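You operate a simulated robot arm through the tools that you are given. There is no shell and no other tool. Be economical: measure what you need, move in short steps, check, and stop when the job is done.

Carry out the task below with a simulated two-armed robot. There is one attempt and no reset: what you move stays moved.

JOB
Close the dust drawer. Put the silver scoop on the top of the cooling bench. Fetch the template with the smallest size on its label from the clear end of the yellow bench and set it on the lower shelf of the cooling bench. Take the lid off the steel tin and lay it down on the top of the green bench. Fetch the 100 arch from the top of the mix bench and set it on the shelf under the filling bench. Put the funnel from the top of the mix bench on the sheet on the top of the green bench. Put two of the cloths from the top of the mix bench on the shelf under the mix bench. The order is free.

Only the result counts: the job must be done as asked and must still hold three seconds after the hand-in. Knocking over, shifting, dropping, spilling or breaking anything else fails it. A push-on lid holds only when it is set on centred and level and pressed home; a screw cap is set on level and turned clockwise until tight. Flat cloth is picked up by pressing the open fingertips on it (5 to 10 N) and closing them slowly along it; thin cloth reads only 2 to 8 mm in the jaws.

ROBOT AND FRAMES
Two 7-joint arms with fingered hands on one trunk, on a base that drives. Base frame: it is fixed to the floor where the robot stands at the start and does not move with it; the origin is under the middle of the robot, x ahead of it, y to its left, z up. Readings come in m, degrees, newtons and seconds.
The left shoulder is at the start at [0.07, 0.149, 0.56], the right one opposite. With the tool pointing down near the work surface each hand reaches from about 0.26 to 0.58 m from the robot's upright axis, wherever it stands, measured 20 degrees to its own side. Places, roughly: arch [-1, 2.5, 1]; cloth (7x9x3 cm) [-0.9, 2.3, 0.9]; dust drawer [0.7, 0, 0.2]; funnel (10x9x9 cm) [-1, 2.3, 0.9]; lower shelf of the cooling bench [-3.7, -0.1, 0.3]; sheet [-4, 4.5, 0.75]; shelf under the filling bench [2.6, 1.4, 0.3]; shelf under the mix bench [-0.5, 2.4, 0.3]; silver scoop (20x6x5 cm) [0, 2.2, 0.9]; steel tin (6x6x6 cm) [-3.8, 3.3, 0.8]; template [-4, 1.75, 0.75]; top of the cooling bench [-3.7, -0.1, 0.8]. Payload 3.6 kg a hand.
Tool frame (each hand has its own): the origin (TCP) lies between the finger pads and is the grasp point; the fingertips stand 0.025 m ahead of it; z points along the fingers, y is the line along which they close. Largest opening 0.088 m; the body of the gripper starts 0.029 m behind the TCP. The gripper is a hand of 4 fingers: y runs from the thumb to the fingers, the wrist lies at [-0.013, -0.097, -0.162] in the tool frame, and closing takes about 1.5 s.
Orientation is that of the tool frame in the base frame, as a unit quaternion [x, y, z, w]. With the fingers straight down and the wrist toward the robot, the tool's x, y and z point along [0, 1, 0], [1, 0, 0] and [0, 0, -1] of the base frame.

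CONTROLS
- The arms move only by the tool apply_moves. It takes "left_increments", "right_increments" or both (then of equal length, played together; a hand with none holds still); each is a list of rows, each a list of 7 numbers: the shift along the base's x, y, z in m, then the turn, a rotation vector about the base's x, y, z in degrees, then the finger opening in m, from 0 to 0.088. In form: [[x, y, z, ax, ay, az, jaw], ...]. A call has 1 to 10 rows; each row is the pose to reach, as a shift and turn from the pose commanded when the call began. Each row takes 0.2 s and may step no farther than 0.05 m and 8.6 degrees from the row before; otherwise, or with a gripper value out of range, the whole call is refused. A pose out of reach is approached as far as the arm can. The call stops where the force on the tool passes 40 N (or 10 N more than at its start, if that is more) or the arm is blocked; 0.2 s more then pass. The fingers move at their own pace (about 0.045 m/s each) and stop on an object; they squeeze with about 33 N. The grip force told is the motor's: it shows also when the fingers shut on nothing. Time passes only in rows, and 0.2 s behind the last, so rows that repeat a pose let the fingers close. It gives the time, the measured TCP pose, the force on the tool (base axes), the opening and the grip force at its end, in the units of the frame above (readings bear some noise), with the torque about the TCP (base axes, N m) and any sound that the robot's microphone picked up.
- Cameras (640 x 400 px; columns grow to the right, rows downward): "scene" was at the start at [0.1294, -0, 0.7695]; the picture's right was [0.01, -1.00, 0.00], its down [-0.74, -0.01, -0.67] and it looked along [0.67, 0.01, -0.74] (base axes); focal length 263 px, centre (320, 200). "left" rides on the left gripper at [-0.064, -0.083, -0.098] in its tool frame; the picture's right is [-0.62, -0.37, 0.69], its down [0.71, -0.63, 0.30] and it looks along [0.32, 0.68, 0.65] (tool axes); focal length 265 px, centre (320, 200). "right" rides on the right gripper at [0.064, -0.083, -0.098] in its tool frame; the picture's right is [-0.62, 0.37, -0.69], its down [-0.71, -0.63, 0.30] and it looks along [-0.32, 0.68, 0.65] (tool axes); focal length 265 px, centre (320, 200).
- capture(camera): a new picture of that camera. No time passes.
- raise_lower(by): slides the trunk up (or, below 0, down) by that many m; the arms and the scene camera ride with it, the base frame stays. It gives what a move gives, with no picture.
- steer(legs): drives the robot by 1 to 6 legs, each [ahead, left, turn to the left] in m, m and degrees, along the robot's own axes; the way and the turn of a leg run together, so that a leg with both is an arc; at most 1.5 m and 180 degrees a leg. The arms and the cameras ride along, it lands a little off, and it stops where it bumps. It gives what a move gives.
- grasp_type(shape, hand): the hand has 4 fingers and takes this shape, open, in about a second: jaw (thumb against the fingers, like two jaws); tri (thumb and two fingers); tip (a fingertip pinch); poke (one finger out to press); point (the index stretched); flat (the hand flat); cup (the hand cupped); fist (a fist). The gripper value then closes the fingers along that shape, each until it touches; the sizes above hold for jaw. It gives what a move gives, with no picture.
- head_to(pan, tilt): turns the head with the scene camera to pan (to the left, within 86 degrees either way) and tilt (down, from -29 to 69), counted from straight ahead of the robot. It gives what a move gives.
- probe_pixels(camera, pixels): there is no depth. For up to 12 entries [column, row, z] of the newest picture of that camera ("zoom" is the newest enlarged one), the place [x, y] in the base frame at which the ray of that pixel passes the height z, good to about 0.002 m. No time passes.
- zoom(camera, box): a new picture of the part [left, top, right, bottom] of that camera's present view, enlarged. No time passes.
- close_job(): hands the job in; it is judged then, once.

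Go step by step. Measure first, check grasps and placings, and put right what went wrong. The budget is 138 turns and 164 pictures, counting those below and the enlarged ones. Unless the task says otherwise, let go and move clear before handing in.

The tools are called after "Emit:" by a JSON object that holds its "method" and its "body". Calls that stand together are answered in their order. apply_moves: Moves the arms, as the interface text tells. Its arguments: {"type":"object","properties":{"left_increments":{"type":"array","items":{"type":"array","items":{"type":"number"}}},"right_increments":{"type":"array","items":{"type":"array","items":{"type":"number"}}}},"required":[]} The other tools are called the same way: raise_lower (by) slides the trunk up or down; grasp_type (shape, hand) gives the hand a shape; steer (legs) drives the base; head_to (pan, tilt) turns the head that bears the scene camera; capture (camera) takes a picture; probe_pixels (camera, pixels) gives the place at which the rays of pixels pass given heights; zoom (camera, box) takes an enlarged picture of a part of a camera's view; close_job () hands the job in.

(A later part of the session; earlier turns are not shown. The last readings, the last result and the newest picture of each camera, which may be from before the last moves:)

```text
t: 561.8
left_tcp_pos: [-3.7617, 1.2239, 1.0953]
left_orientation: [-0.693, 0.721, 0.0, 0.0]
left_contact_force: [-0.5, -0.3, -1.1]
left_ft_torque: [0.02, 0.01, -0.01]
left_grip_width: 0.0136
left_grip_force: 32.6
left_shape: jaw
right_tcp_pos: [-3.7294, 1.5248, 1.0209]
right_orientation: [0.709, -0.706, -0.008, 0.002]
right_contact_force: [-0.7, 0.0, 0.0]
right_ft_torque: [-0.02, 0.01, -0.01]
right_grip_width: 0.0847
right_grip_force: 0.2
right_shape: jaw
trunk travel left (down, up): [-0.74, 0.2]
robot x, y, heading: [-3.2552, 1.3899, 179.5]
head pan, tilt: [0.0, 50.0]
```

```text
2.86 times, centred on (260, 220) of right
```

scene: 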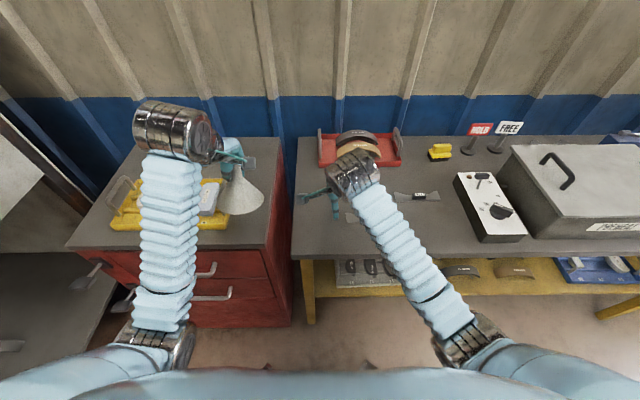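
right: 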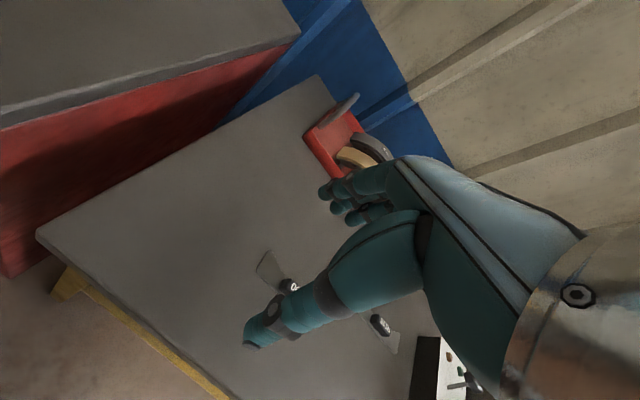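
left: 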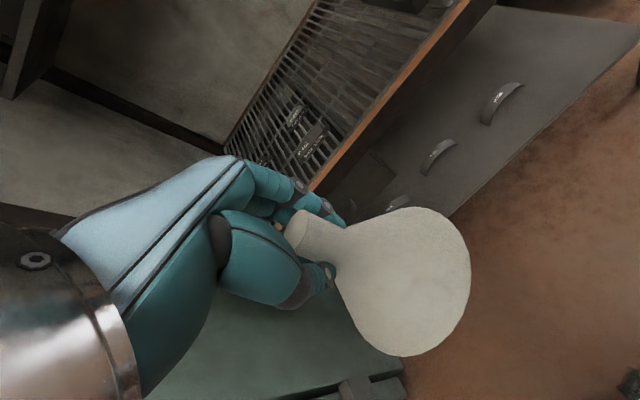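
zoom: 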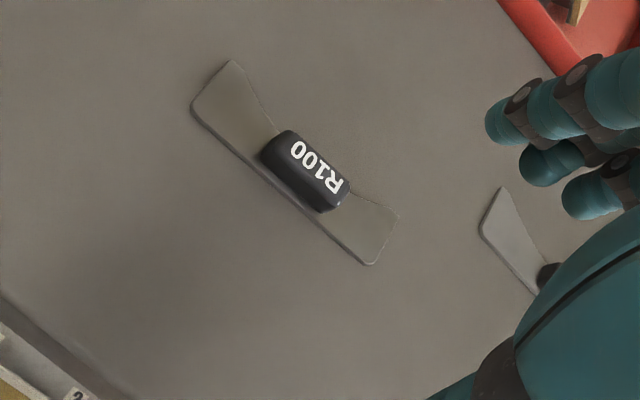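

Emit:
{"method": "probe_pixels", "body": {"camera": "zoom", "pixels": [[192, 105, 0.75], [370, 264, 0.75], [192, 105, 0.77], [370, 264, 0.77], [322, 212, 0.75], [290, 130, 0.78], [262, 155, 0.78], [348, 185, 0.78], [322, 208, 0.78]]}}

Emit:
{"method": "probe_pixels", "body": {"camera": "scene", "pixels": [[347, 222, 0.75], [347, 222, 0.77], [372, 213, 0.75], [372, 213, 0.78]]}}

```text
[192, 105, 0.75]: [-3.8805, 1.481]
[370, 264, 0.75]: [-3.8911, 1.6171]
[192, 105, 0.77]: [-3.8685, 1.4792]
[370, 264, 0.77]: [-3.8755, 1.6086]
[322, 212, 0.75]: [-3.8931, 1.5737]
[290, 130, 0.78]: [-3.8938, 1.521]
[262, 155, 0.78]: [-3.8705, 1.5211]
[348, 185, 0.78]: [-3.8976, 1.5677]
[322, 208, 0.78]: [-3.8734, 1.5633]
```

```text
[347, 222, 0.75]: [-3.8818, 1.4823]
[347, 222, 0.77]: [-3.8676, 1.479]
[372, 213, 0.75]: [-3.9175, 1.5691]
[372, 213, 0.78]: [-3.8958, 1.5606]
```

The views suggest the bench is nearer z≈0.80, block centre ≈(−3.865, 1.535). I'll hover lower above it and recheck with the hand camera.

Emit:
{"method": "apply_moves", "body": {"right_increments": [[-0.04, 0.004, 0, 0, 0, 0, 0.085], [-0.08, 0.006, -0.01, 0, 0, 0, 0.085], [-0.115, 0.008, -0.03, 0, 0, 0, 0.085], [-0.135, 0.01, -0.06, 0, 0, 0, 0.085], [-0.135, 0.01, -0.09, 0, 0, 0, 0.085]]}}

Emit:
{"method": "capture", "body": {"camera": "right"}}

Emit:
{"method": "capture", "body": {"camera": "scene"}}

```text
t: 563.0
left_tcp_pos: [-3.7623, 1.2264, 1.0956]
left_orientation: [-0.692, 0.721, 0.0, 0.0]
left_contact_force: [-0.1, 0.4, -0.7]
left_ft_torque: [0.0, 0.03, -0.04]
left_grip_width: 0.0139
left_grip_force: 33.4
left_shape: jaw
right_tcp_pos: [-3.8672, 1.5352, 0.9306]
right_orientation: [0.709, -0.705, -0.009, 0.003]
right_contact_force: [0.5, 0.5, 0.0]
right_ft_torque: [0.0, 0.04, 0.03]
right_grip_width: 0.0851
right_grip_force: 0.0
right_shape: jaw
trunk travel left (down, up): [-0.74, 0.2]
robot x, y, heading: [-3.2539, 1.3873, 179.3]
head pan, tilt: [0.0, 50.0]
```

```text
65 pictures are left
```

right: 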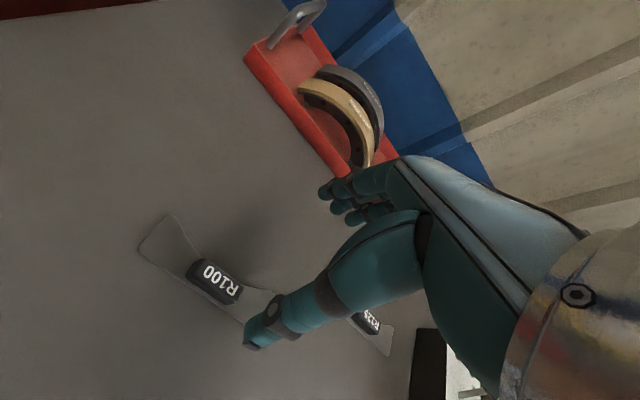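

```text
64 pictures are left
```

scene: 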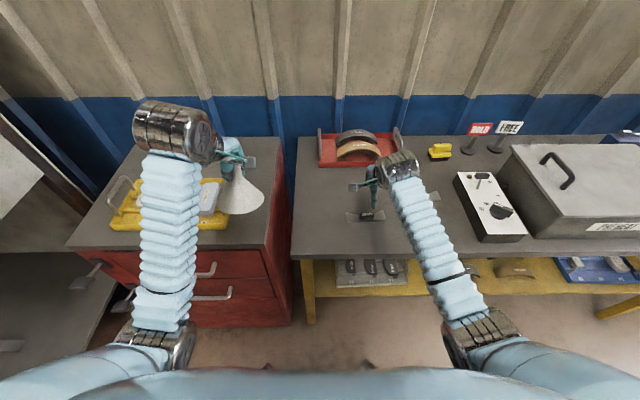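

Emit:
{"method": "probe_pixels", "body": {"camera": "right", "pixels": [[215, 280, 0.78], [215, 280, 0.8], [215, 280, 0.82], [139, 247, 0.76], [139, 247, 0.78], [139, 247, 0.8], [172, 214, 0.76], [172, 214, 0.78], [172, 214, 0.8]]}}

Emit:
{"method": "zoom", "body": {"camera": "scene", "box": [335, 195, 405, 235]}}

```text
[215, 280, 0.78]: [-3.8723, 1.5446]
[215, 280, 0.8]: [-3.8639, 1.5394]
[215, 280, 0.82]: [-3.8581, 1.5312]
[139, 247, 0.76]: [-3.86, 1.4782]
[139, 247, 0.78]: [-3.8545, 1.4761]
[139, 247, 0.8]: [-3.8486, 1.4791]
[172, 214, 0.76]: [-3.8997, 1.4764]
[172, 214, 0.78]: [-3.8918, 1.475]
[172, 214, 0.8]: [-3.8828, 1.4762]
```

```text
9.14 times, centred on (370, 215) of scene
```

zoom: 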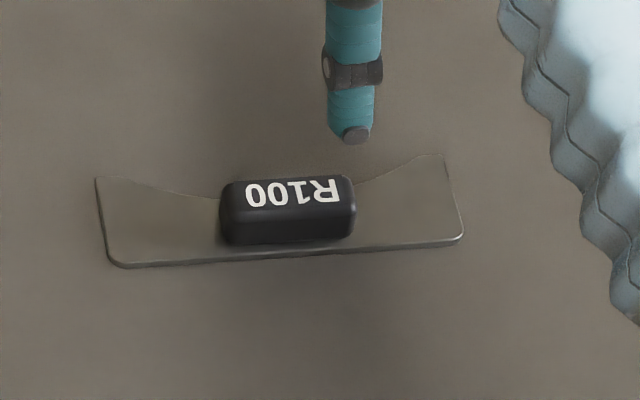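

Emit:
{"method": "probe_pixels", "body": {"camera": "zoom", "pixels": [[112, 265, 0.76], [112, 265, 0.78], [112, 265, 0.8], [97, 180, 0.78], [97, 180, 0.8], [288, 193, 0.78], [288, 193, 0.8], [288, 193, 0.82], [462, 238, 0.78]]}}

```text
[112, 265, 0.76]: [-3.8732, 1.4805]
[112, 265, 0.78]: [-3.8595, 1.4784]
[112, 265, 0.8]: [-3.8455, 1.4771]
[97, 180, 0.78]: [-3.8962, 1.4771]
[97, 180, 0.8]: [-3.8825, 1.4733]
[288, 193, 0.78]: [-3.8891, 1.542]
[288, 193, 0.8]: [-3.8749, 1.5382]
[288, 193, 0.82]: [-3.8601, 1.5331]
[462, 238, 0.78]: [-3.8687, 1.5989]
```

Plate top z≈0.795, block top ≈0.82 at (−3.859, 1.532). Descend to TCP z≈0.82, close, and lift.

Emit:
{"method": "apply_moves", "body": {"right_increments": [[0.007, -0.003, -0.04, 0, 0, 0, 0.07], [0.007, -0.003, -0.075, 0, 0, 0, 0.07], [0.007, -0.003, -0.1, 0, 0, 0, 0.07], [0.007, -0.003, -0.11, 0, 0, 0, 0.07], [0.007, -0.003, -0.11, 0, 0, 0, 0.07]]}}

Emit:
{"method": "capture", "body": {"camera": "right"}}

```text
t: 564.2
left_tcp_pos: [-3.7602, 1.2245, 1.0964]
left_orientation: [-0.693, 0.721, 0.001, 0.0]
left_contact_force: [0.5, -0.5, -1.7]
left_ft_torque: [0.05, 0.01, -0.04]
left_grip_width: 0.0141
left_grip_force: 33.5
left_shape: jaw
right_tcp_pos: [-3.8625, 1.529, 0.8255]
right_orientation: [0.709, -0.705, -0.012, 0.007]
right_contact_force: [-3.9, -0.6, 24.3]
right_ft_torque: [-0.02, -1.06, -0.02]
right_grip_width: 0.07
right_grip_force: 0.0
right_shape: jaw
trunk travel left (down, up): [-0.74, 0.2]
robot x, y, heading: [-3.257, 1.3857, 179.1]
head pan, tilt: [0.0, 50.0]
```

```text
62 pictures are left
```

right: 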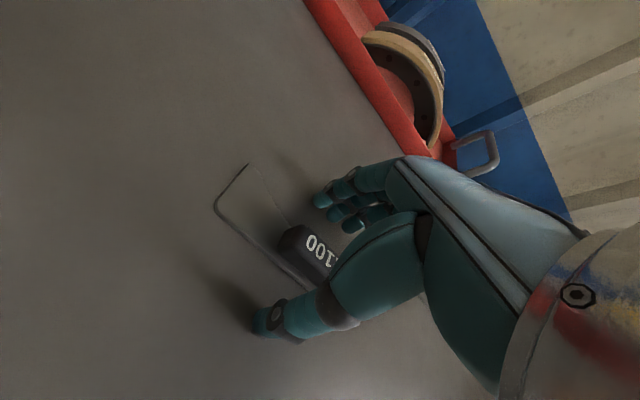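

The fingertips touch the bench (24 N at z 0.8255), straddling the block. Ease up 4 mm, close, and lift.

Emit:
{"method": "apply_moves", "body": {"right_increments": [[0, 0, 0.006, 0, 0, 0, 0.07], [0, 0, 0.006, 0, 0, 0, 0.04], [0, 0, 0.006, 0, 0, 0, 0.02], [0, 0, 0.006, 0, 0, 0, 0], [0, 0, 0.006, 0, 0, 0, 0], [0, 0, 0.006, 0, 0, 0, 0], [0, 0, 0.006, 0, 0, 0, 0], [0, 0, 0.03, 0, 0, 0, 0], [0, 0, 0.07, 0, 0, 0, 0], [0, 0, 0.11, 0, 0, 0, 0]]}}

Emit:
{"method": "capture", "body": {"camera": "right"}}

```text
t: 566.4
left_tcp_pos: [-3.7638, 1.2253, 1.0946]
left_orientation: [-0.693, 0.721, 0.0, 0.0]
left_contact_force: [0.5, -0.1, -0.5]
left_ft_torque: [-0.01, 0.02, 0.02]
left_grip_width: 0.014
left_grip_force: 33.2
left_shape: jaw
right_tcp_pos: [-3.8615, 1.5308, 0.9292]
right_orientation: [0.709, -0.706, -0.006, 0.001]
right_contact_force: [-0.2, 0.3, -0.9]
right_ft_torque: [-0.03, -0.02, 0.0]
right_grip_width: 0.017
right_grip_force: 32.7
right_shape: jaw
trunk travel left (down, up): [-0.74, 0.2]
robot x, y, heading: [-3.2574, 1.3852, 179.1]
head pan, tilt: [0.0, 50.0]
```

```text
61 pictures are left
```

right: 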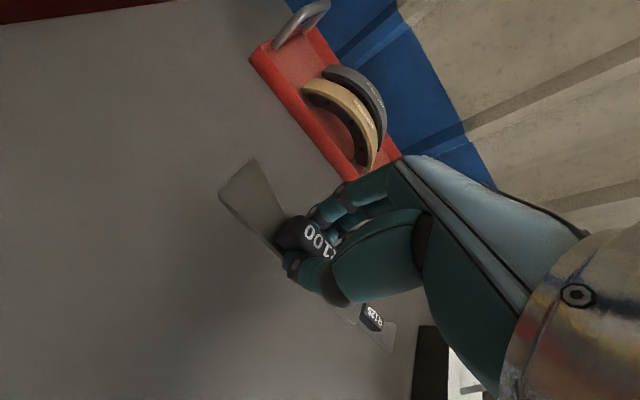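

Template held (0.017 m). Back off and drive to the cooling bench, then lower the trunk to view its lower shelf.

Emit:
{"method": "steer", "body": {"legs": [[-0.55, 0, 0.8], [0, 1.23, 0]]}}

Emit:
{"method": "raise_lower", "body": {"by": -0.4}}

Emit:
{"method": "raise_lower", "body": {"by": -0.16}}

Emit:
{"method": "head_to", "body": {"pan": 0, "tilt": 38}}

Emit:
{"method": "capture", "body": {"camera": "scene"}}

```text
t: 589.3
left_tcp_pos: [-3.206, -0.0, 1.0947]
left_orientation: [-0.696, 0.718, 0.001, 0.001]
left_contact_force: [0.0, 1.2, -0.1]
left_ft_torque: [0.04, 0.01, 0.01]
left_grip_width: 0.0126
left_grip_force: 33.1
left_shape: jaw
right_tcp_pos: [-3.3072, 0.3047, 0.9291]
right_orientation: [0.712, -0.702, -0.009, 0.002]
right_contact_force: [-0.1, -0.2, -1.1]
right_ft_torque: [0.0, -0.03, -0.02]
right_grip_width: 0.017
right_grip_force: 32.9
right_shape: jaw
trunk travel left (down, up): [-0.74, 0.2]
robot x, y, heading: [-2.6998, 0.1725, 179.6]
head pan, tilt: [0.0, 50.0]
```

```text
t: 593.1
left_tcp_pos: [-3.2051, -0.0008, 0.695]
left_orientation: [-0.696, 0.718, 0.0, 0.0]
left_contact_force: [0.3, 0.2, 0.4]
left_ft_torque: [0.03, 0.01, 0.0]
left_grip_width: 0.0126
left_grip_force: 32.7
left_shape: jaw
right_tcp_pos: [-3.3076, 0.3045, 0.5304]
right_orientation: [0.712, -0.702, -0.008, 0.002]
right_contact_force: [0.2, -0.3, -1.3]
right_ft_torque: [0.02, -0.02, 0.05]
right_grip_width: 0.0169
right_grip_force: 32.8
right_shape: jaw
trunk travel left (down, up): [-0.34, 0.6]
robot x, y, heading: [-2.701, 0.1615, 179.8]
head pan, tilt: [0.0, 50.0]
```

```text
t: 594.9
left_tcp_pos: [-3.2056, -0.0, 0.5357]
left_orientation: [-0.696, 0.718, 0.0, 0.0]
left_contact_force: [-0.4, 0.0, -0.2]
left_ft_torque: [-0.01, 0.03, 0.06]
left_grip_width: 0.0124
left_grip_force: 32.6
left_shape: jaw
right_tcp_pos: [-3.3065, 0.304, 0.3684]
right_orientation: [0.712, -0.702, -0.008, 0.002]
right_contact_force: [-1.4, 0.3, -1.3]
right_ft_torque: [0.02, 0.02, -0.01]
right_grip_width: 0.0167
right_grip_force: 33.2
right_shape: jaw
trunk travel left (down, up): [-0.18, 0.76]
robot x, y, heading: [-2.7033, 0.1663, 179.9]
head pan, tilt: [0.0, 50.0]
```

```text
t: 595.7
left_tcp_pos: [-3.2063, -0.0011, 0.534]
left_orientation: [-0.696, 0.718, 0.0, 0.0]
left_contact_force: [-0.1, 0.0, -1.1]
left_ft_torque: [0.0, 0.0, -0.04]
left_grip_width: 0.0125
left_grip_force: 33.3
left_shape: jaw
right_tcp_pos: [-3.3071, 0.304, 0.3699]
right_orientation: [0.712, -0.703, -0.008, 0.001]
right_contact_force: [0.0, 0.4, -0.8]
right_ft_torque: [0.01, 0.01, 0.01]
right_grip_width: 0.0171
right_grip_force: 33.2
right_shape: jaw
trunk travel left (down, up): [-0.18, 0.76]
robot x, y, heading: [-2.6998, 0.1636, 180.0]
head pan, tilt: [0.0, 38.0]
```

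```text
60 pictures are left
```

scene: 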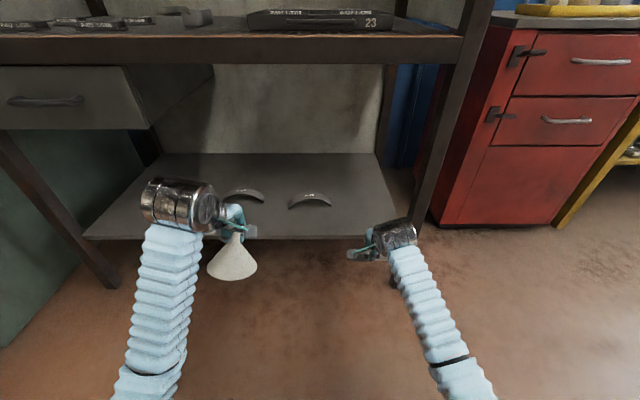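

The shelf right of the second arch (332,205) is free up to the post (400,240). Probing it, and checking the funnel grip since its width has crept down.

Emit:
{"method": "probe_pixels", "body": {"camera": "scene", "pixels": [[332, 208, 0.3], [332, 208, 0.27], [397, 237, 0.3], [397, 237, 0.27], [360, 237, 0.3], [360, 237, 0.27], [360, 237, 0.33], [375, 153, 0.3], [410, 225, 0.4], [393, 285, 0]]}}

Emit:
{"method": "capture", "body": {"camera": "left"}}

Emit:
{"method": "capture", "body": {"camera": "right"}}

```text
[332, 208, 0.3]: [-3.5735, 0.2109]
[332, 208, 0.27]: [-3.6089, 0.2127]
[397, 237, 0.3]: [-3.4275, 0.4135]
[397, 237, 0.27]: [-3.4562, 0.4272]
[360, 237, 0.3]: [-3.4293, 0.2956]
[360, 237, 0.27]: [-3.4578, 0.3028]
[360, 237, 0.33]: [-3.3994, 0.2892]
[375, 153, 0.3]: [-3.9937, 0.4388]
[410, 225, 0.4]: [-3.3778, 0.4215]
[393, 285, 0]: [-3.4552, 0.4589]
```

```text
59 pictures are left
```

left: 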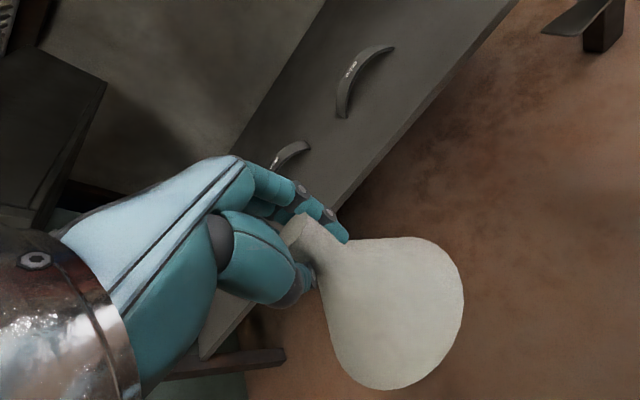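

```text
58 pictures are left
```

right: 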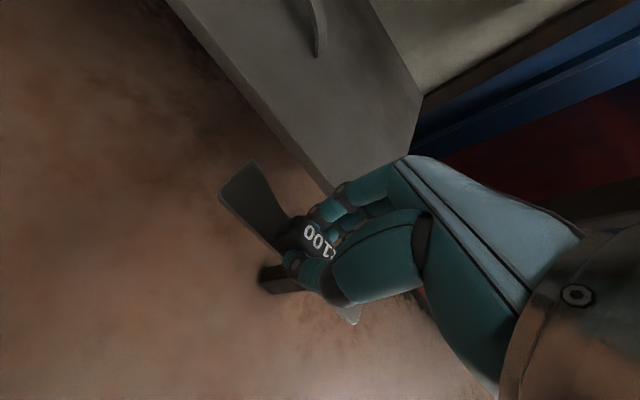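

The shelf front is at x≈−3.45, z≈0.28; free spot around (−3.62, 0.305). The funnel has swung a little but is still held. I'll drive in slowly and lower the template.

Emit:
{"method": "steer", "body": {"legs": [[0.24, 0, 0]]}}

Emit:
{"method": "apply_moves", "body": {"right_increments": [[-0.03, 0, 0, 0, 0, 0, 0], [-0.06, 0, 0, 0, 0, 0, 0], [-0.08, 0, -0.01, 0, 0, 0, 0], [-0.08, 0, -0.025, 0, 0, 0, 0], [-0.08, 0, -0.035, 0, 0, 0, 0]]}}

Emit:
{"method": "capture", "body": {"camera": "right"}}

Emit:
{"method": "capture", "body": {"camera": "scene"}}

```text
t: 599.3
left_tcp_pos: [-3.4471, 0.0036, 0.5336]
left_orientation: [-0.694, 0.72, 0.0, -0.001]
left_contact_force: [-1.0, 0.0, -0.1]
left_ft_torque: [0.01, -0.01, -0.01]
left_grip_width: 0.0126
left_grip_force: 32.6
left_shape: jaw
right_tcp_pos: [-3.5432, 0.3118, 0.37]
right_orientation: [0.71, -0.704, -0.007, 0.001]
right_contact_force: [-0.2, 0.2, -0.7]
right_ft_torque: [-0.01, 0.05, -0.01]
right_grip_width: 0.0169
right_grip_force: 33.0
right_shape: jaw
trunk travel left (down, up): [-0.18, 0.76]
robot x, y, heading: [-2.9404, 0.1678, 179.3]
head pan, tilt: [0.0, 38.0]
```

```text
t: 600.5
left_tcp_pos: [-3.4454, 0.0051, 0.5352]
left_orientation: [-0.694, 0.72, 0.0, 0.0]
left_contact_force: [-0.9, -0.3, -0.3]
left_ft_torque: [0.01, 0.07, 0.02]
left_grip_width: 0.0126
left_grip_force: 32.9
left_shape: jaw
right_tcp_pos: [-3.626, 0.3114, 0.3332]
right_orientation: [0.709, -0.705, -0.008, 0.002]
right_contact_force: [-0.7, 1.1, -0.3]
right_ft_torque: [-0.02, 0.0, 0.0]
right_grip_width: 0.0169
right_grip_force: 33.1
right_shape: jaw
trunk travel left (down, up): [-0.18, 0.76]
robot x, y, heading: [-2.9392, 0.1685, 179.5]
head pan, tilt: [0.0, 38.0]
```

```text
57 pictures are left
```

right: 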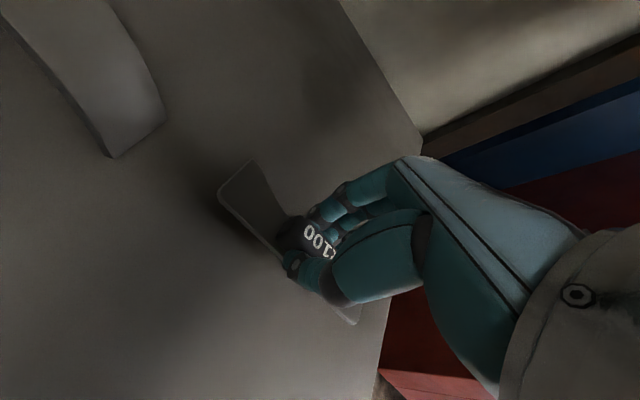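

```text
56 pictures are left
```

scene: 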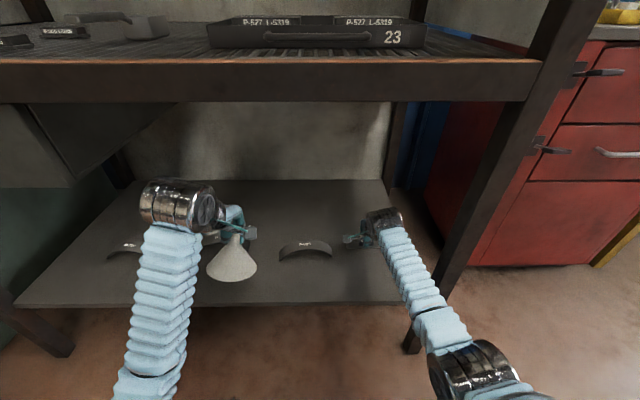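

Well over the shelf. Lowering in small steps until it touches.

Emit:
{"method": "apply_moves", "body": {"right_increments": [[0, 0, -0.006, 0, 0, 0, 0], [0, 0, -0.012, 0, 0, 0, 0], [0, 0, -0.017, 0, 0, 0, 0], [0, 0, -0.022, 0, 0, 0, 0], [0, 0, -0.026, 0, 0, 0, 0], [0, 0, -0.026, 0, 0, 0, 0]]}}

```text
t: 601.9
left_tcp_pos: [-3.445, 0.0046, 0.5345]
left_orientation: [-0.694, 0.72, 0.0, 0.001]
left_contact_force: [0.6, -0.2, -1.2]
left_ft_torque: [-0.01, 0.03, -0.02]
left_grip_width: 0.0126
left_grip_force: 33.6
left_shape: jaw
right_tcp_pos: [-3.6259, 0.3122, 0.3087]
right_orientation: [0.709, -0.705, -0.009, 0.002]
right_contact_force: [-0.5, 0.6, 0.9]
right_ft_torque: [-0.07, 0.08, 0.01]
right_grip_width: 0.0166
right_grip_force: 33.0
right_shape: jaw
trunk travel left (down, up): [-0.18, 0.76]
robot x, y, heading: [-2.9414, 0.1674, 179.7]
head pan, tilt: [0.0, 38.0]
```

Emit:
{"method": "apply_moves", "body": {"right_increments": [[0, 0, -0.003, 0, 0, 0, 0], [0, 0, -0.006, 0, 0, 0, 0], [0, 0, -0.009, 0, 0, 0, 0], [0, 0, -0.009, 0, 0, 0, 0]]}}

```text
t: 602.9
left_tcp_pos: [-3.4436, 0.0046, 0.5382]
left_orientation: [-0.694, 0.72, 0.002, -0.002]
left_contact_force: [0.4, -0.8, -0.7]
left_ft_torque: [-0.01, 0.03, -0.03]
left_grip_width: 0.0124
left_grip_force: 32.5
left_shape: jaw
right_tcp_pos: [-3.6276, 0.3106, 0.3069]
right_orientation: [0.71, -0.704, -0.013, 0.007]
right_contact_force: [7.1, 2.7, 28.3]
right_ft_torque: [0.0, -0.1, -0.08]
right_grip_width: 0.0173
right_grip_force: 33.4
right_shape: jaw
trunk travel left (down, up): [-0.18, 0.76]
robot x, y, heading: [-2.9436, 0.1698, 179.7]
head pan, tilt: [0.0, 38.0]
```

Seated (28 N). Ease up, open, lift, and back out.

Emit:
{"method": "apply_moves", "body": {"right_increments": [[0, 0, 0.003, 0, 0, 0, 0], [0, 0, 0.003, 0, 0, 0, 0.03], [0, 0, 0.003, 0, 0, 0, 0.05], [0, 0, 0.003, 0, 0, 0, 0.07], [0, 0, 0.003, 0, 0, 0, 0.07], [0, 0, 0.003, 0, 0, 0, 0.07], [0, 0, 0.04, 0, 0, 0, 0.07], [0, 0, 0.08, 0, 0, 0, 0.07], [0.04, 0, 0.1, 0, 0, 0, 0.07], [0.08, 0, 0.1, 0, 0, 0, 0.07]]}}

Emit:
{"method": "steer", "body": {"legs": [[-0.35, 0, 0]]}}

Emit:
{"method": "capture", "body": {"camera": "scene"}}

Emit:
{"method": "capture", "body": {"camera": "left"}}

```text
t: 605.1
left_tcp_pos: [-3.446, 0.0053, 0.5353]
left_orientation: [-0.694, 0.72, 0.0, 0.0]
left_contact_force: [-0.6, 0.6, -0.6]
left_ft_torque: [0.01, 0.0, 0.0]
left_grip_width: 0.0124
left_grip_force: 33.0
left_shape: jaw
right_tcp_pos: [-3.5447, 0.3113, 0.4012]
right_orientation: [0.71, -0.704, -0.009, 0.002]
right_contact_force: [0.6, -0.3, 0.7]
right_ft_torque: [-0.01, 0.07, -0.05]
right_grip_width: 0.0699
right_grip_force: 0.1
right_shape: jaw
trunk travel left (down, up): [-0.18, 0.76]
robot x, y, heading: [-2.9418, 0.1663, 179.7]
head pan, tilt: [0.0, 38.0]
```

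```text
t: 610.2
left_tcp_pos: [-3.0948, 0.0041, 0.5351]
left_orientation: [-0.692, 0.722, 0.0, 0.0]
left_contact_force: [-0.1, 0.4, 0.5]
left_ft_torque: [0.03, -0.02, 0.01]
left_grip_width: 0.0125
left_grip_force: 32.6
left_shape: jaw
right_tcp_pos: [-3.191, 0.3104, 0.4009]
right_orientation: [0.708, -0.707, -0.008, 0.002]
right_contact_force: [0.3, -0.1, -0.2]
right_ft_torque: [-0.02, 0.01, 0.02]
right_grip_width: 0.0698
right_grip_force: 0.2
right_shape: jaw
trunk travel left (down, up): [-0.18, 0.76]
robot x, y, heading: [-2.5918, 0.164, 179.2]
head pan, tilt: [0.0, 38.0]
```

```text
55 pictures are left
```

scene: 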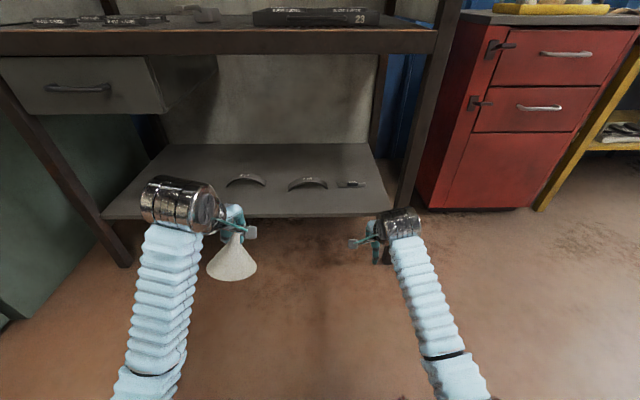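

```text
54 pictures are left
```

left: 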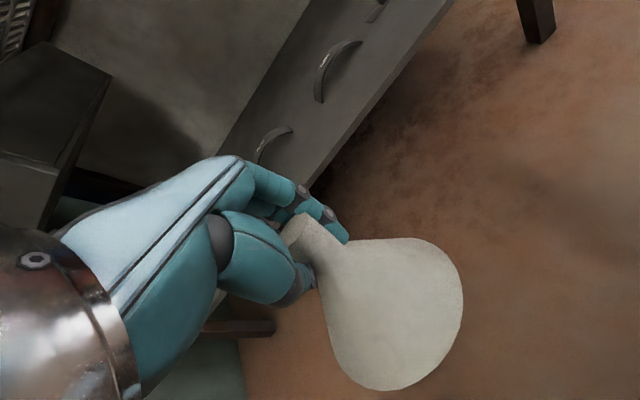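

The template lies on the lower shelf (350,183). Now the funnel: raise the trunk, drive north past the green bench, and turn to face its right end (facing −y).

Emit:
{"method": "raise_lower", "body": {"by": 0.4}}

Emit:
{"method": "raise_lower", "body": {"by": 0.2}}

Emit:
{"method": "steer", "body": {"legs": [[0, -1.5, 0], [0, -1.5, 0], [0, -1.5, 0], [0, -0.85, 0], [0, 0, 90]]}}

Emit:
{"method": "head_to", "body": {"pan": -45, "tilt": 35}}

Emit:
{"method": "capture", "body": {"camera": "scene"}}

```text
t: 614.0
left_tcp_pos: [-3.0949, 0.0034, 0.936]
left_orientation: [-0.691, 0.723, -0.001, 0.0]
left_contact_force: [0.2, -0.3, -0.8]
left_ft_torque: [-0.02, 0.0, 0.02]
left_grip_width: 0.0127
left_grip_force: 33.5
left_shape: jaw
right_tcp_pos: [-3.1922, 0.3109, 0.8014]
right_orientation: [0.708, -0.706, -0.009, 0.001]
right_contact_force: [0.5, 0.5, -1.0]
right_ft_torque: [0.02, 0.01, 0.03]
right_grip_width: 0.0698
right_grip_force: 0.0
right_shape: jaw
trunk travel left (down, up): [-0.58, 0.36]
robot x, y, heading: [-2.59, 0.1612, 179.2]
head pan, tilt: [0.0, 38.0]
```

```text
t: 616.2
left_tcp_pos: [-3.0951, 0.0038, 1.1347]
left_orientation: [-0.692, 0.722, 0.0, 0.0]
left_contact_force: [0.9, 0.1, -0.8]
left_ft_torque: [0.0, 0.01, 0.0]
left_grip_width: 0.0126
left_grip_force: 33.0
left_shape: jaw
right_tcp_pos: [-3.1932, 0.3105, 1.0009]
right_orientation: [0.708, -0.706, -0.008, 0.002]
right_contact_force: [0.6, -0.6, 0.6]
right_ft_torque: [0.0, -0.02, 0.01]
right_grip_width: 0.0697
right_grip_force: 0.0
right_shape: jaw
trunk travel left (down, up): [-0.78, 0.16]
robot x, y, heading: [-2.5874, 0.1673, 179.0]
head pan, tilt: [0.0, 38.0]
```

```text
t: 692.9
left_tcp_pos: [-2.409, 4.953, 1.134]
left_orientation: [1.0, -0.025, 0.0, 0.001]
left_contact_force: [0.8, 0.2, -0.9]
left_ft_torque: [-0.05, 0.03, 0.0]
left_grip_width: 0.0121
left_grip_force: 33.0
left_shape: jaw
right_tcp_pos: [-2.717, 4.857, 1.0001]
right_orientation: [1.0, -0.002, -0.004, 0.006]
right_contact_force: [-1.0, -0.8, 0.0]
right_ft_torque: [0.01, 0.02, -0.02]
right_grip_width: 0.0701
right_grip_force: 0.0
right_shape: jaw
trunk travel left (down, up): [-0.78, 0.16]
robot x, y, heading: [-2.5677, 5.4612, -91.2]
head pan, tilt: [0.0, 38.0]
```

```text
t: 694.0
left_tcp_pos: [-2.4095, 4.9527, 1.1357]
left_orientation: [1.0, -0.025, 0.0, 0.0]
left_contact_force: [0.0, 0.4, 0.0]
left_ft_torque: [0.01, 0.01, 0.02]
left_grip_width: 0.0123
left_grip_force: 32.7
left_shape: jaw
right_tcp_pos: [-2.7169, 4.8576, 0.9996]
right_orientation: [1.0, -0.003, -0.005, 0.006]
right_contact_force: [0.1, 1.3, 0.3]
right_ft_torque: [0.02, -0.01, -0.04]
right_grip_width: 0.07
right_grip_force: 0.0
right_shape: jaw
trunk travel left (down, up): [-0.78, 0.16]
robot x, y, heading: [-2.5682, 5.461, -91.4]
head pan, tilt: [-45.0, 35.0]
```

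```text
53 pictures are left
```

scene: 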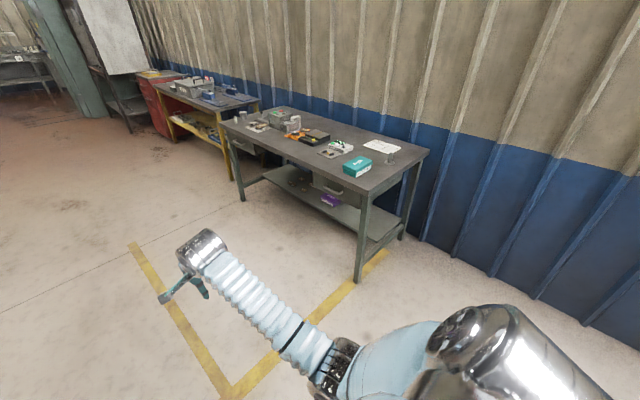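

The area right of the green bench is clear. Probing the wall foot, legs, top corners and sheet.

Emit:
{"method": "probe_pixels", "body": {"camera": "scene", "pixels": [[520, 290, 0], [430, 243, 0], [360, 280, 0], [401, 238, 0], [370, 193, 0.8], [428, 152, 0.8], [364, 144, 0.8], [380, 139, 0.8], [402, 147, 0.8], [388, 154, 0.8], [391, 165, 0.8], [390, 150, 0.88]]}}

Emit:
{"method": "zoom", "body": {"camera": "scene", "box": [330, 120, 440, 200]}}

```text
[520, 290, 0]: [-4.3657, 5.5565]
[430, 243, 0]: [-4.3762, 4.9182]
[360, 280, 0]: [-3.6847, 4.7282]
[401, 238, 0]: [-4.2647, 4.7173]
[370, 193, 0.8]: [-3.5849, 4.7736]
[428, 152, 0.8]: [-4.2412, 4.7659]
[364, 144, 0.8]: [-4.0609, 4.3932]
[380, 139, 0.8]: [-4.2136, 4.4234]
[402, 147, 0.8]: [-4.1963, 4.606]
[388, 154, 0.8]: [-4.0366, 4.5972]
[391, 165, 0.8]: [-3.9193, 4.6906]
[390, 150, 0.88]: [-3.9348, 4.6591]
```

```text
5.00 times, centred on (385, 160) of scene
```

zoom: 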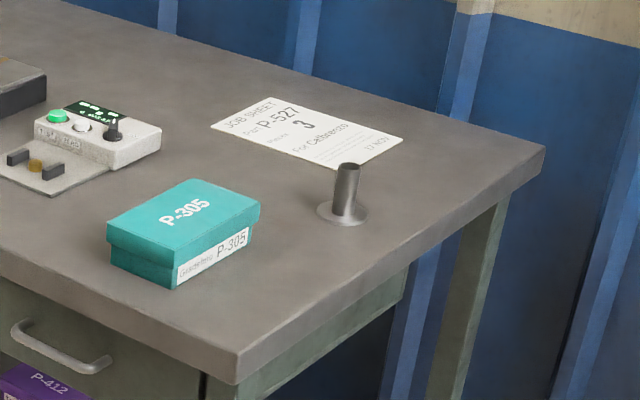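

Sheet: x −4.21…−4.04, y 4.40…4.605, z 0.8; wall x≈−4.37; a peg stands at (−3.92, 4.68). The right hand would be in the way, so I'll lift it high here in open space first.

Emit:
{"method": "apply_moves", "body": {"right_increments": [[0, 0, 0.045, 0, 0, 0, 0.04], [0, 0.01, 0.09, 0, 0, 0, 0.02], [0, 0.02, 0.135, 0, 0, 0, 0], [0, 0.03, 0.18, 0, 0, 0, 0], [0, 0.04, 0.225, 0, 0, 0, 0], [0, 0.05, 0.27, 0, 0, 0, 0], [0, 0.06, 0.315, 0, 0, 0, 0], [0, 0.07, 0.36, 0, 0, 0, 0], [0, 0.08, 0.405, 0, 0, 0, 0], [0, 0.09, 0.45, 0, 0, 0, 0]]}}

Emit:
{"method": "head_to", "body": {"pan": 0, "tilt": 40}}

Emit:
{"method": "capture", "body": {"camera": "scene"}}

Emit:
{"method": "capture", "body": {"camera": "right"}}

```text
t: 696.2
left_tcp_pos: [-2.4089, 4.9534, 1.1355]
left_orientation: [1.0, -0.026, 0.0, 0.001]
left_contact_force: [0.0, 0.0, -1.0]
left_ft_torque: [-0.02, -0.02, -0.01]
left_grip_width: 0.0124
left_grip_force: 33.0
left_shape: jaw
right_tcp_pos: [-2.7171, 4.9498, 1.4534]
right_orientation: [1.0, -0.003, -0.005, 0.007]
right_contact_force: [0.2, 0.8, 0.7]
right_ft_torque: [0.02, 0.0, 0.0]
right_grip_width: 0.0
right_grip_force: 32.5
right_shape: jaw
trunk travel left (down, up): [-0.78, 0.16]
robot x, y, heading: [-2.5672, 5.4576, -91.5]
head pan, tilt: [-45.0, 35.0]
```

```text
t: 697.3
left_tcp_pos: [-2.411, 4.9523, 1.1347]
left_orientation: [1.0, -0.025, 0.0, 0.0]
left_contact_force: [0.1, -0.1, -0.2]
left_ft_torque: [-0.02, 0.0, -0.06]
left_grip_width: 0.0124
left_grip_force: 33.2
left_shape: jaw
right_tcp_pos: [-2.7191, 4.948, 1.45]
right_orientation: [1.0, -0.003, -0.004, 0.007]
right_contact_force: [-0.2, -0.4, 0.0]
right_ft_torque: [-0.01, 0.0, 0.02]
right_grip_width: 0.0
right_grip_force: 32.9
right_shape: jaw
trunk travel left (down, up): [-0.78, 0.16]
robot x, y, heading: [-2.5677, 5.4648, -91.0]
head pan, tilt: [0.0, 40.0]
```

```text
51 pictures are left
```

scene: 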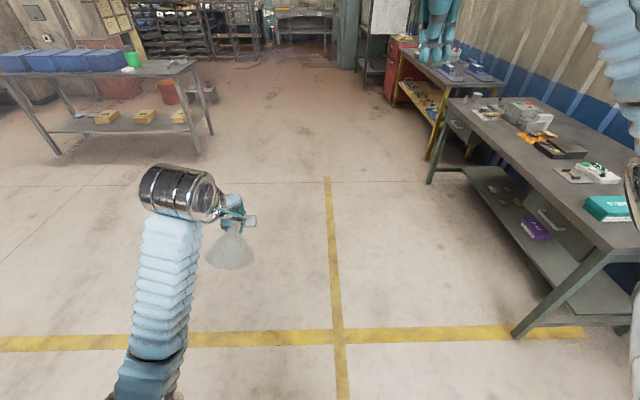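

```text
50 pictures are left
```

right: 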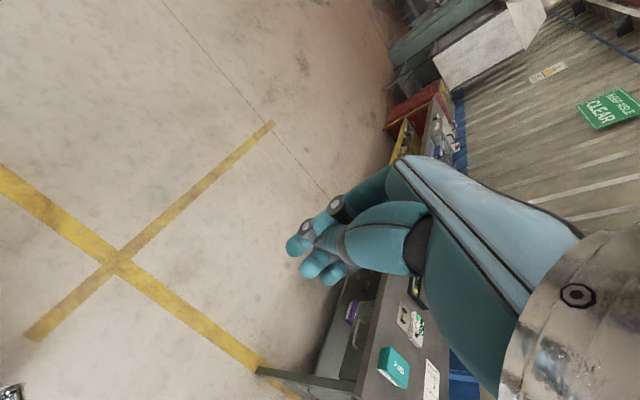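

The right arm is up and out of the way. Now strafe right to x≈−3.9 and approach the bench end.

Emit:
{"method": "steer", "body": {"legs": [[0, -1.3, 0], [0.25, 0, -10]]}}

Emit:
{"method": "head_to", "body": {"pan": 0, "tilt": 45}}

Emit:
{"method": "capture", "body": {"camera": "scene"}}

```text
t: 717.3
left_tcp_pos: [-3.8254, 4.7168, 1.1357]
left_orientation: [0.993, -0.116, 0.002, 0.001]
left_contact_force: [-0.2, 0.8, -0.6]
left_ft_torque: [0.01, 0.04, -0.01]
left_grip_width: 0.0127
left_grip_force: 32.7
left_shape: jaw
right_tcp_pos: [-4.1304, 4.7685, 1.4526]
right_orientation: [0.996, -0.094, -0.004, 0.007]
right_contact_force: [0.3, 0.4, 0.1]
right_ft_torque: [-0.03, -0.01, -0.02]
right_grip_width: 0.0
right_grip_force: 33.0
right_shape: jaw
trunk travel left (down, up): [-0.78, 0.16]
robot x, y, heading: [-3.888, 5.2369, -101.8]
head pan, tilt: [0.0, 40.0]
```

```text
t: 718.0
left_tcp_pos: [-3.8246, 4.716, 1.1346]
left_orientation: [0.993, -0.116, 0.001, 0.0]
left_contact_force: [-0.2, -0.6, -0.8]
left_ft_torque: [0.0, -0.03, -0.02]
left_grip_width: 0.0125
left_grip_force: 33.0
left_shape: jaw
right_tcp_pos: [-4.1276, 4.7674, 1.4526]
right_orientation: [0.995, -0.095, -0.004, 0.006]
right_contact_force: [-0.5, -0.4, -0.6]
right_ft_torque: [-0.01, 0.02, 0.04]
right_grip_width: 0.0
right_grip_force: 33.5
right_shape: jaw
trunk travel left (down, up): [-0.78, 0.16]
robot x, y, heading: [-3.8865, 5.2413, -101.6]
head pan, tilt: [0.0, 45.0]
```

```text
49 pictures are left
```

scene: 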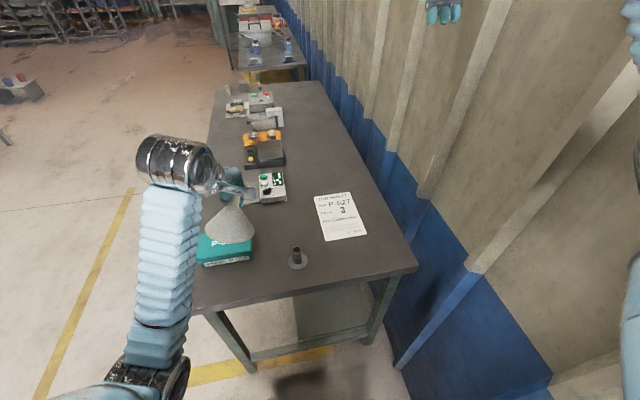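

The sheet is at (340,217), peg at (298,258). I'll advance a little and check the funnel's tilt.

Emit:
{"method": "steer", "body": {"legs": [[0.13, 0, 0]]}}

Emit:
{"method": "zoom", "body": {"camera": "scene", "box": [150, 130, 410, 300]}}

Emit:
{"method": "capture", "body": {"camera": "left"}}

```text
t: 720.2
left_tcp_pos: [-3.848, 4.5886, 1.1348]
left_orientation: [0.993, -0.115, -0.001, 0.0]
left_contact_force: [0.7, -0.5, -1.1]
left_ft_torque: [-0.02, 0.01, -0.01]
left_grip_width: 0.0127
left_grip_force: 32.9
left_shape: jaw
right_tcp_pos: [-4.1501, 4.6413, 1.4512]
right_orientation: [0.995, -0.095, -0.007, 0.007]
right_contact_force: [-0.2, 0.5, 0.1]
right_ft_torque: [-0.02, -0.01, 0.03]
right_grip_width: 0.0001
right_grip_force: 32.9
right_shape: jaw
trunk travel left (down, up): [-0.78, 0.16]
robot x, y, heading: [-3.9156, 5.1138, -101.8]
head pan, tilt: [0.0, 45.0]
```

```text
2.35 times, centred on (280, 215) of scene
```

zoom: 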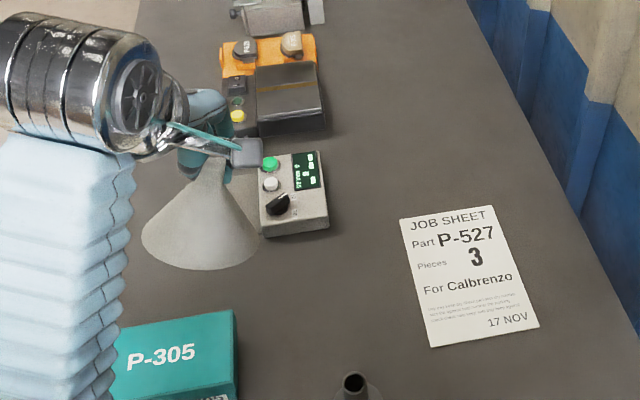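

```text
47 pictures are left
```

left: 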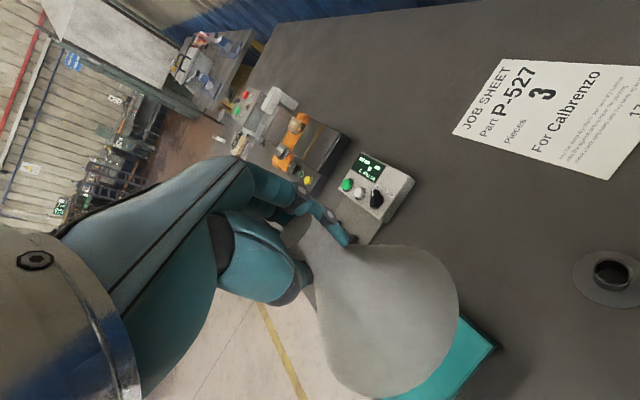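

The funnel hangs tilted about 28° toward the robot's left around the pinch axis. I'll carry it over the sheet while counter-tilting the hand so its base becomes level.

Emit:
{"method": "apply_moves", "body": {"left_increments": [[-0.03, -0.008, 0, 0.7, 3, 0, 0], [-0.06, -0.016, 0, 1.4, 6, 0, 0], [-0.09, -0.024, 0, 2.1, 9, 0, 0], [-0.12, -0.032, 0, 2.8, 12, 0, 0], [-0.15, -0.04, 0, 3.5, 15, 0, 0], [-0.18, -0.048, 0, 4.2, 18, 0, 0], [-0.21, -0.056, 0, 4.9, 21, 0, 0], [-0.24, -0.064, 0, 5.6, 24.5, 0, 0], [-0.262, -0.069, 0, 6.3, 27.3, 0, 0]]}}

Emit:
{"method": "capture", "body": {"camera": "scene"}}

Emit:
{"method": "capture", "body": {"camera": "left"}}

```text
t: 722.2
left_tcp_pos: [-4.0362, 4.487, 1.1022]
left_orientation: [0.982, -0.069, -0.176, -0.012]
left_contact_force: [-0.5, -0.4, -1.0]
left_ft_torque: [-0.03, 0.02, -0.02]
left_grip_width: 0.0126
left_grip_force: 33.6
left_shape: jaw
right_tcp_pos: [-4.1496, 4.6444, 1.4533]
right_orientation: [0.996, -0.094, -0.007, 0.006]
right_contact_force: [0.2, 0.0, 0.5]
right_ft_torque: [-0.04, -0.06, 0.02]
right_grip_width: 0.0003
right_grip_force: 33.2
right_shape: jaw
trunk travel left (down, up): [-0.78, 0.16]
robot x, y, heading: [-3.9105, 5.1157, -101.7]
head pan, tilt: [0.0, 45.0]
stopped in row 9 (left hand): the arm was blocked; the commanded pose is now the measured one
```

```text
46 pictures are left
```

scene: 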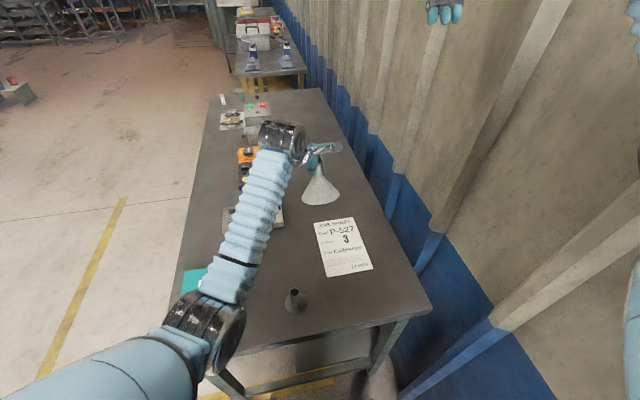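

```text
45 pictures are left
```

left: 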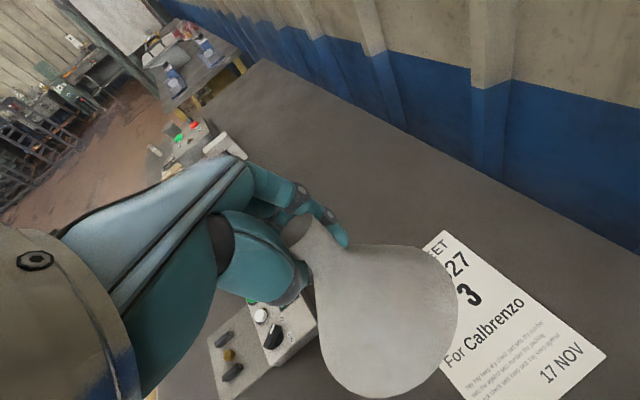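

The arm hit its limit at (−4.036, 4.487). Turning the whole robot about −9° will swing the funnel over the sheet.

Emit:
{"method": "steer", "body": {"legs": [[0, 0, -9]]}}

Emit:
{"method": "capture", "body": {"camera": "scene"}}

Emit:
{"method": "capture", "body": {"camera": "left"}}

```text
t: 724.0
left_tcp_pos: [-4.1135, 4.5101, 1.0986]
left_orientation: [0.972, -0.148, -0.178, -0.027]
left_contact_force: [0.3, -0.1, -1.5]
left_ft_torque: [-0.03, 0.02, -0.04]
left_grip_width: 0.0128
left_grip_force: 32.9
left_shape: jaw
right_tcp_pos: [-4.1847, 4.6816, 1.4558]
right_orientation: [0.986, -0.165, -0.024, 0.007]
right_contact_force: [-1.5, 0.2, 1.5]
right_ft_torque: [0.02, -0.06, 0.03]
right_grip_width: 0.0001
right_grip_force: 33.2
right_shape: jaw
trunk travel left (down, up): [-0.78, 0.16]
robot x, y, heading: [-3.9129, 5.1173, -110.8]
head pan, tilt: [0.0, 45.0]
stopped in leg 1: the robot was blocked; the commanded pose is now the measured one
```

```text
44 pictures are left
```

scene: 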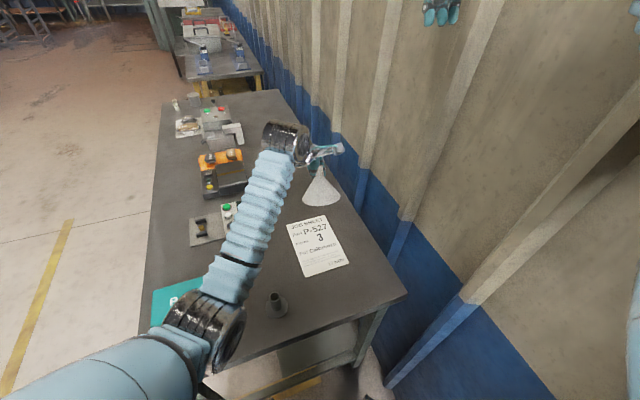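

```text
43 pictures are left
```

left: 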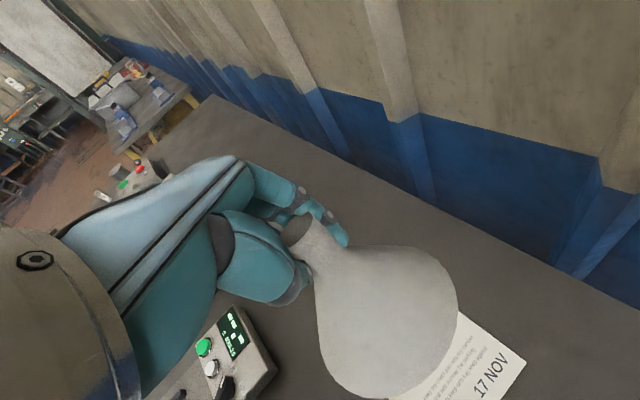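

The robot is turned (its right elbow probably brushed the wall), and the funnel is at (−4.1135, 4.510), over the sheet. Lowering it most of the way.

Emit:
{"method": "apply_moves", "body": {"left_increments": [[0, 0, -0.035, 0, 1, 0, 0], [0, 0, -0.07, 0, 2, 0, 0], [0, 0, -0.105, 0, 3, 0, 0], [0, 0, -0.14, 0, 4, 0, 0], [0, 0, -0.17, 0, 5, 0, 0], [0, 0, -0.185, 0, 6, 0, 0]]}}

Emit:
{"method": "capture", "body": {"camera": "scene"}}

Emit:
{"method": "zoom", "body": {"camera": "scene", "box": [240, 130, 400, 290]}}

```text
t: 725.6
left_tcp_pos: [-4.0986, 4.4905, 0.9262]
left_orientation: [0.966, -0.14, -0.219, 0.002]
left_contact_force: [1.5, 0.1, -1.0]
left_ft_torque: [0.0, 0.02, -0.01]
left_grip_width: 0.0125
left_grip_force: 33.0
left_shape: jaw
right_tcp_pos: [-4.1807, 4.6849, 1.4568]
right_orientation: [0.987, -0.159, -0.024, 0.008]
right_contact_force: [-0.4, -0.2, 0.4]
right_ft_torque: [-0.01, -0.02, -0.02]
right_grip_width: 0.0001
right_grip_force: 33.0
right_shape: jaw
trunk travel left (down, up): [-0.78, 0.16]
robot x, y, heading: [-3.9076, 5.1155, -110.5]
head pan, tilt: [0.0, 45.0]
stopped in row 6 (left hand): the arm was blocked; the commanded pose is now the measured one
```

```text
42 pictures are left
```

scene: 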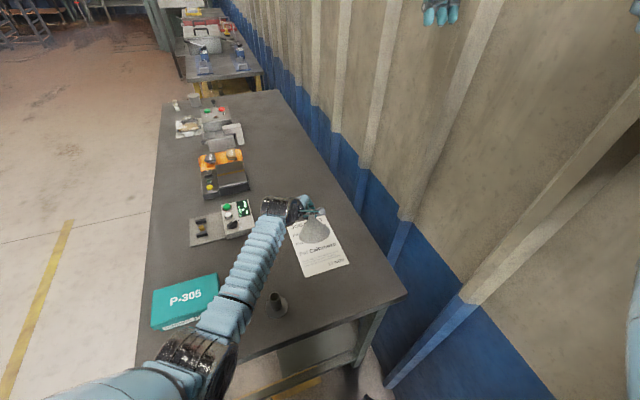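

```text
2.50 times, centred on (320, 210) of scene
```

zoom: 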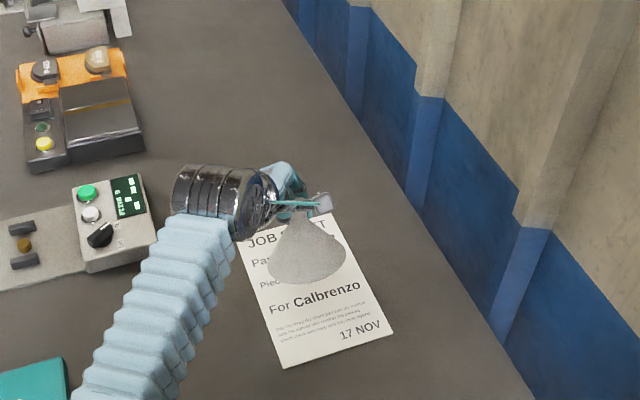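

Emit:
{"method": "probe_pixels", "body": {"camera": "zoom", "pixels": [[307, 265, 0.846], [268, 265, 0.846], [346, 268, 0.846], [307, 287, 0.846], [283, 368, 0.8], [394, 334, 0.8], [240, 240, 0.8], [338, 215, 0.8]]}}

Emit:
{"method": "capture", "body": {"camera": "left"}}

```text
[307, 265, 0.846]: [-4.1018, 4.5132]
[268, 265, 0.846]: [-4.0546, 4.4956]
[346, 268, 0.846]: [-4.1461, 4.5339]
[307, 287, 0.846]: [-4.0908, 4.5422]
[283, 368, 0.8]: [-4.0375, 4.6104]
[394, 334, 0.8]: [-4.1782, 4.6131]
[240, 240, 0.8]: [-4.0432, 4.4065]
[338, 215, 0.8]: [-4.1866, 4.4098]
```

```text
40 pictures are left
```

left: 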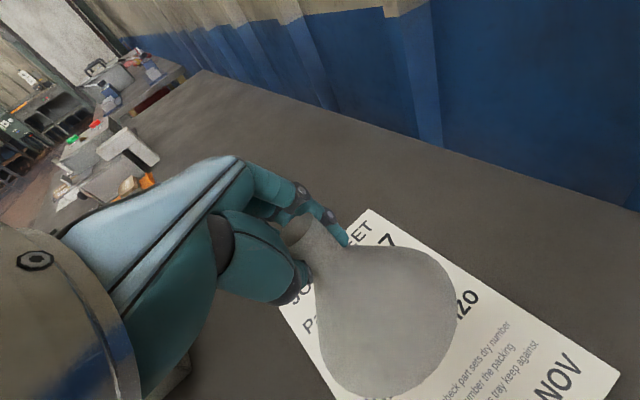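

The funnel base centre (−4.10, 4.513) is right over the sheet's middle (−4.112, 4.51). Since the arm is at its limit, I'll lower with the trunk.

Emit:
{"method": "raise_lower", "body": {"by": -0.03}}

Emit:
{"method": "zoom", "body": {"camera": "scene", "box": [240, 130, 400, 290]}}

```text
t: 726.3
left_tcp_pos: [-4.0986, 4.495, 0.8976]
left_orientation: [0.966, -0.14, -0.219, 0.004]
left_contact_force: [-0.1, -0.1, -0.5]
left_ft_torque: [-0.04, -0.01, 0.0]
left_grip_width: 0.0126
left_grip_force: 33.3
left_shape: jaw
right_tcp_pos: [-4.1836, 4.6919, 1.4287]
right_orientation: [0.986, -0.162, -0.023, 0.009]
right_contact_force: [0.8, 0.1, 0.6]
right_ft_torque: [-0.01, -0.01, 0.02]
right_grip_width: 0.0
right_grip_force: 33.0
right_shape: jaw
trunk travel left (down, up): [-0.75, 0.19]
robot x, y, heading: [-3.9107, 5.1095, -110.6]
head pan, tilt: [0.0, 45.0]
```

```text
2.50 times, centred on (320, 210) of scene
```

zoom: 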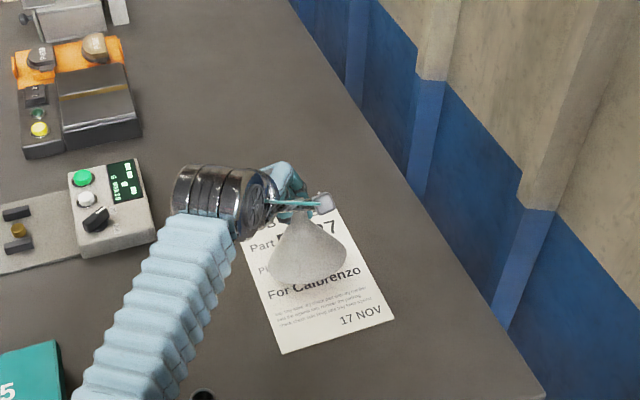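

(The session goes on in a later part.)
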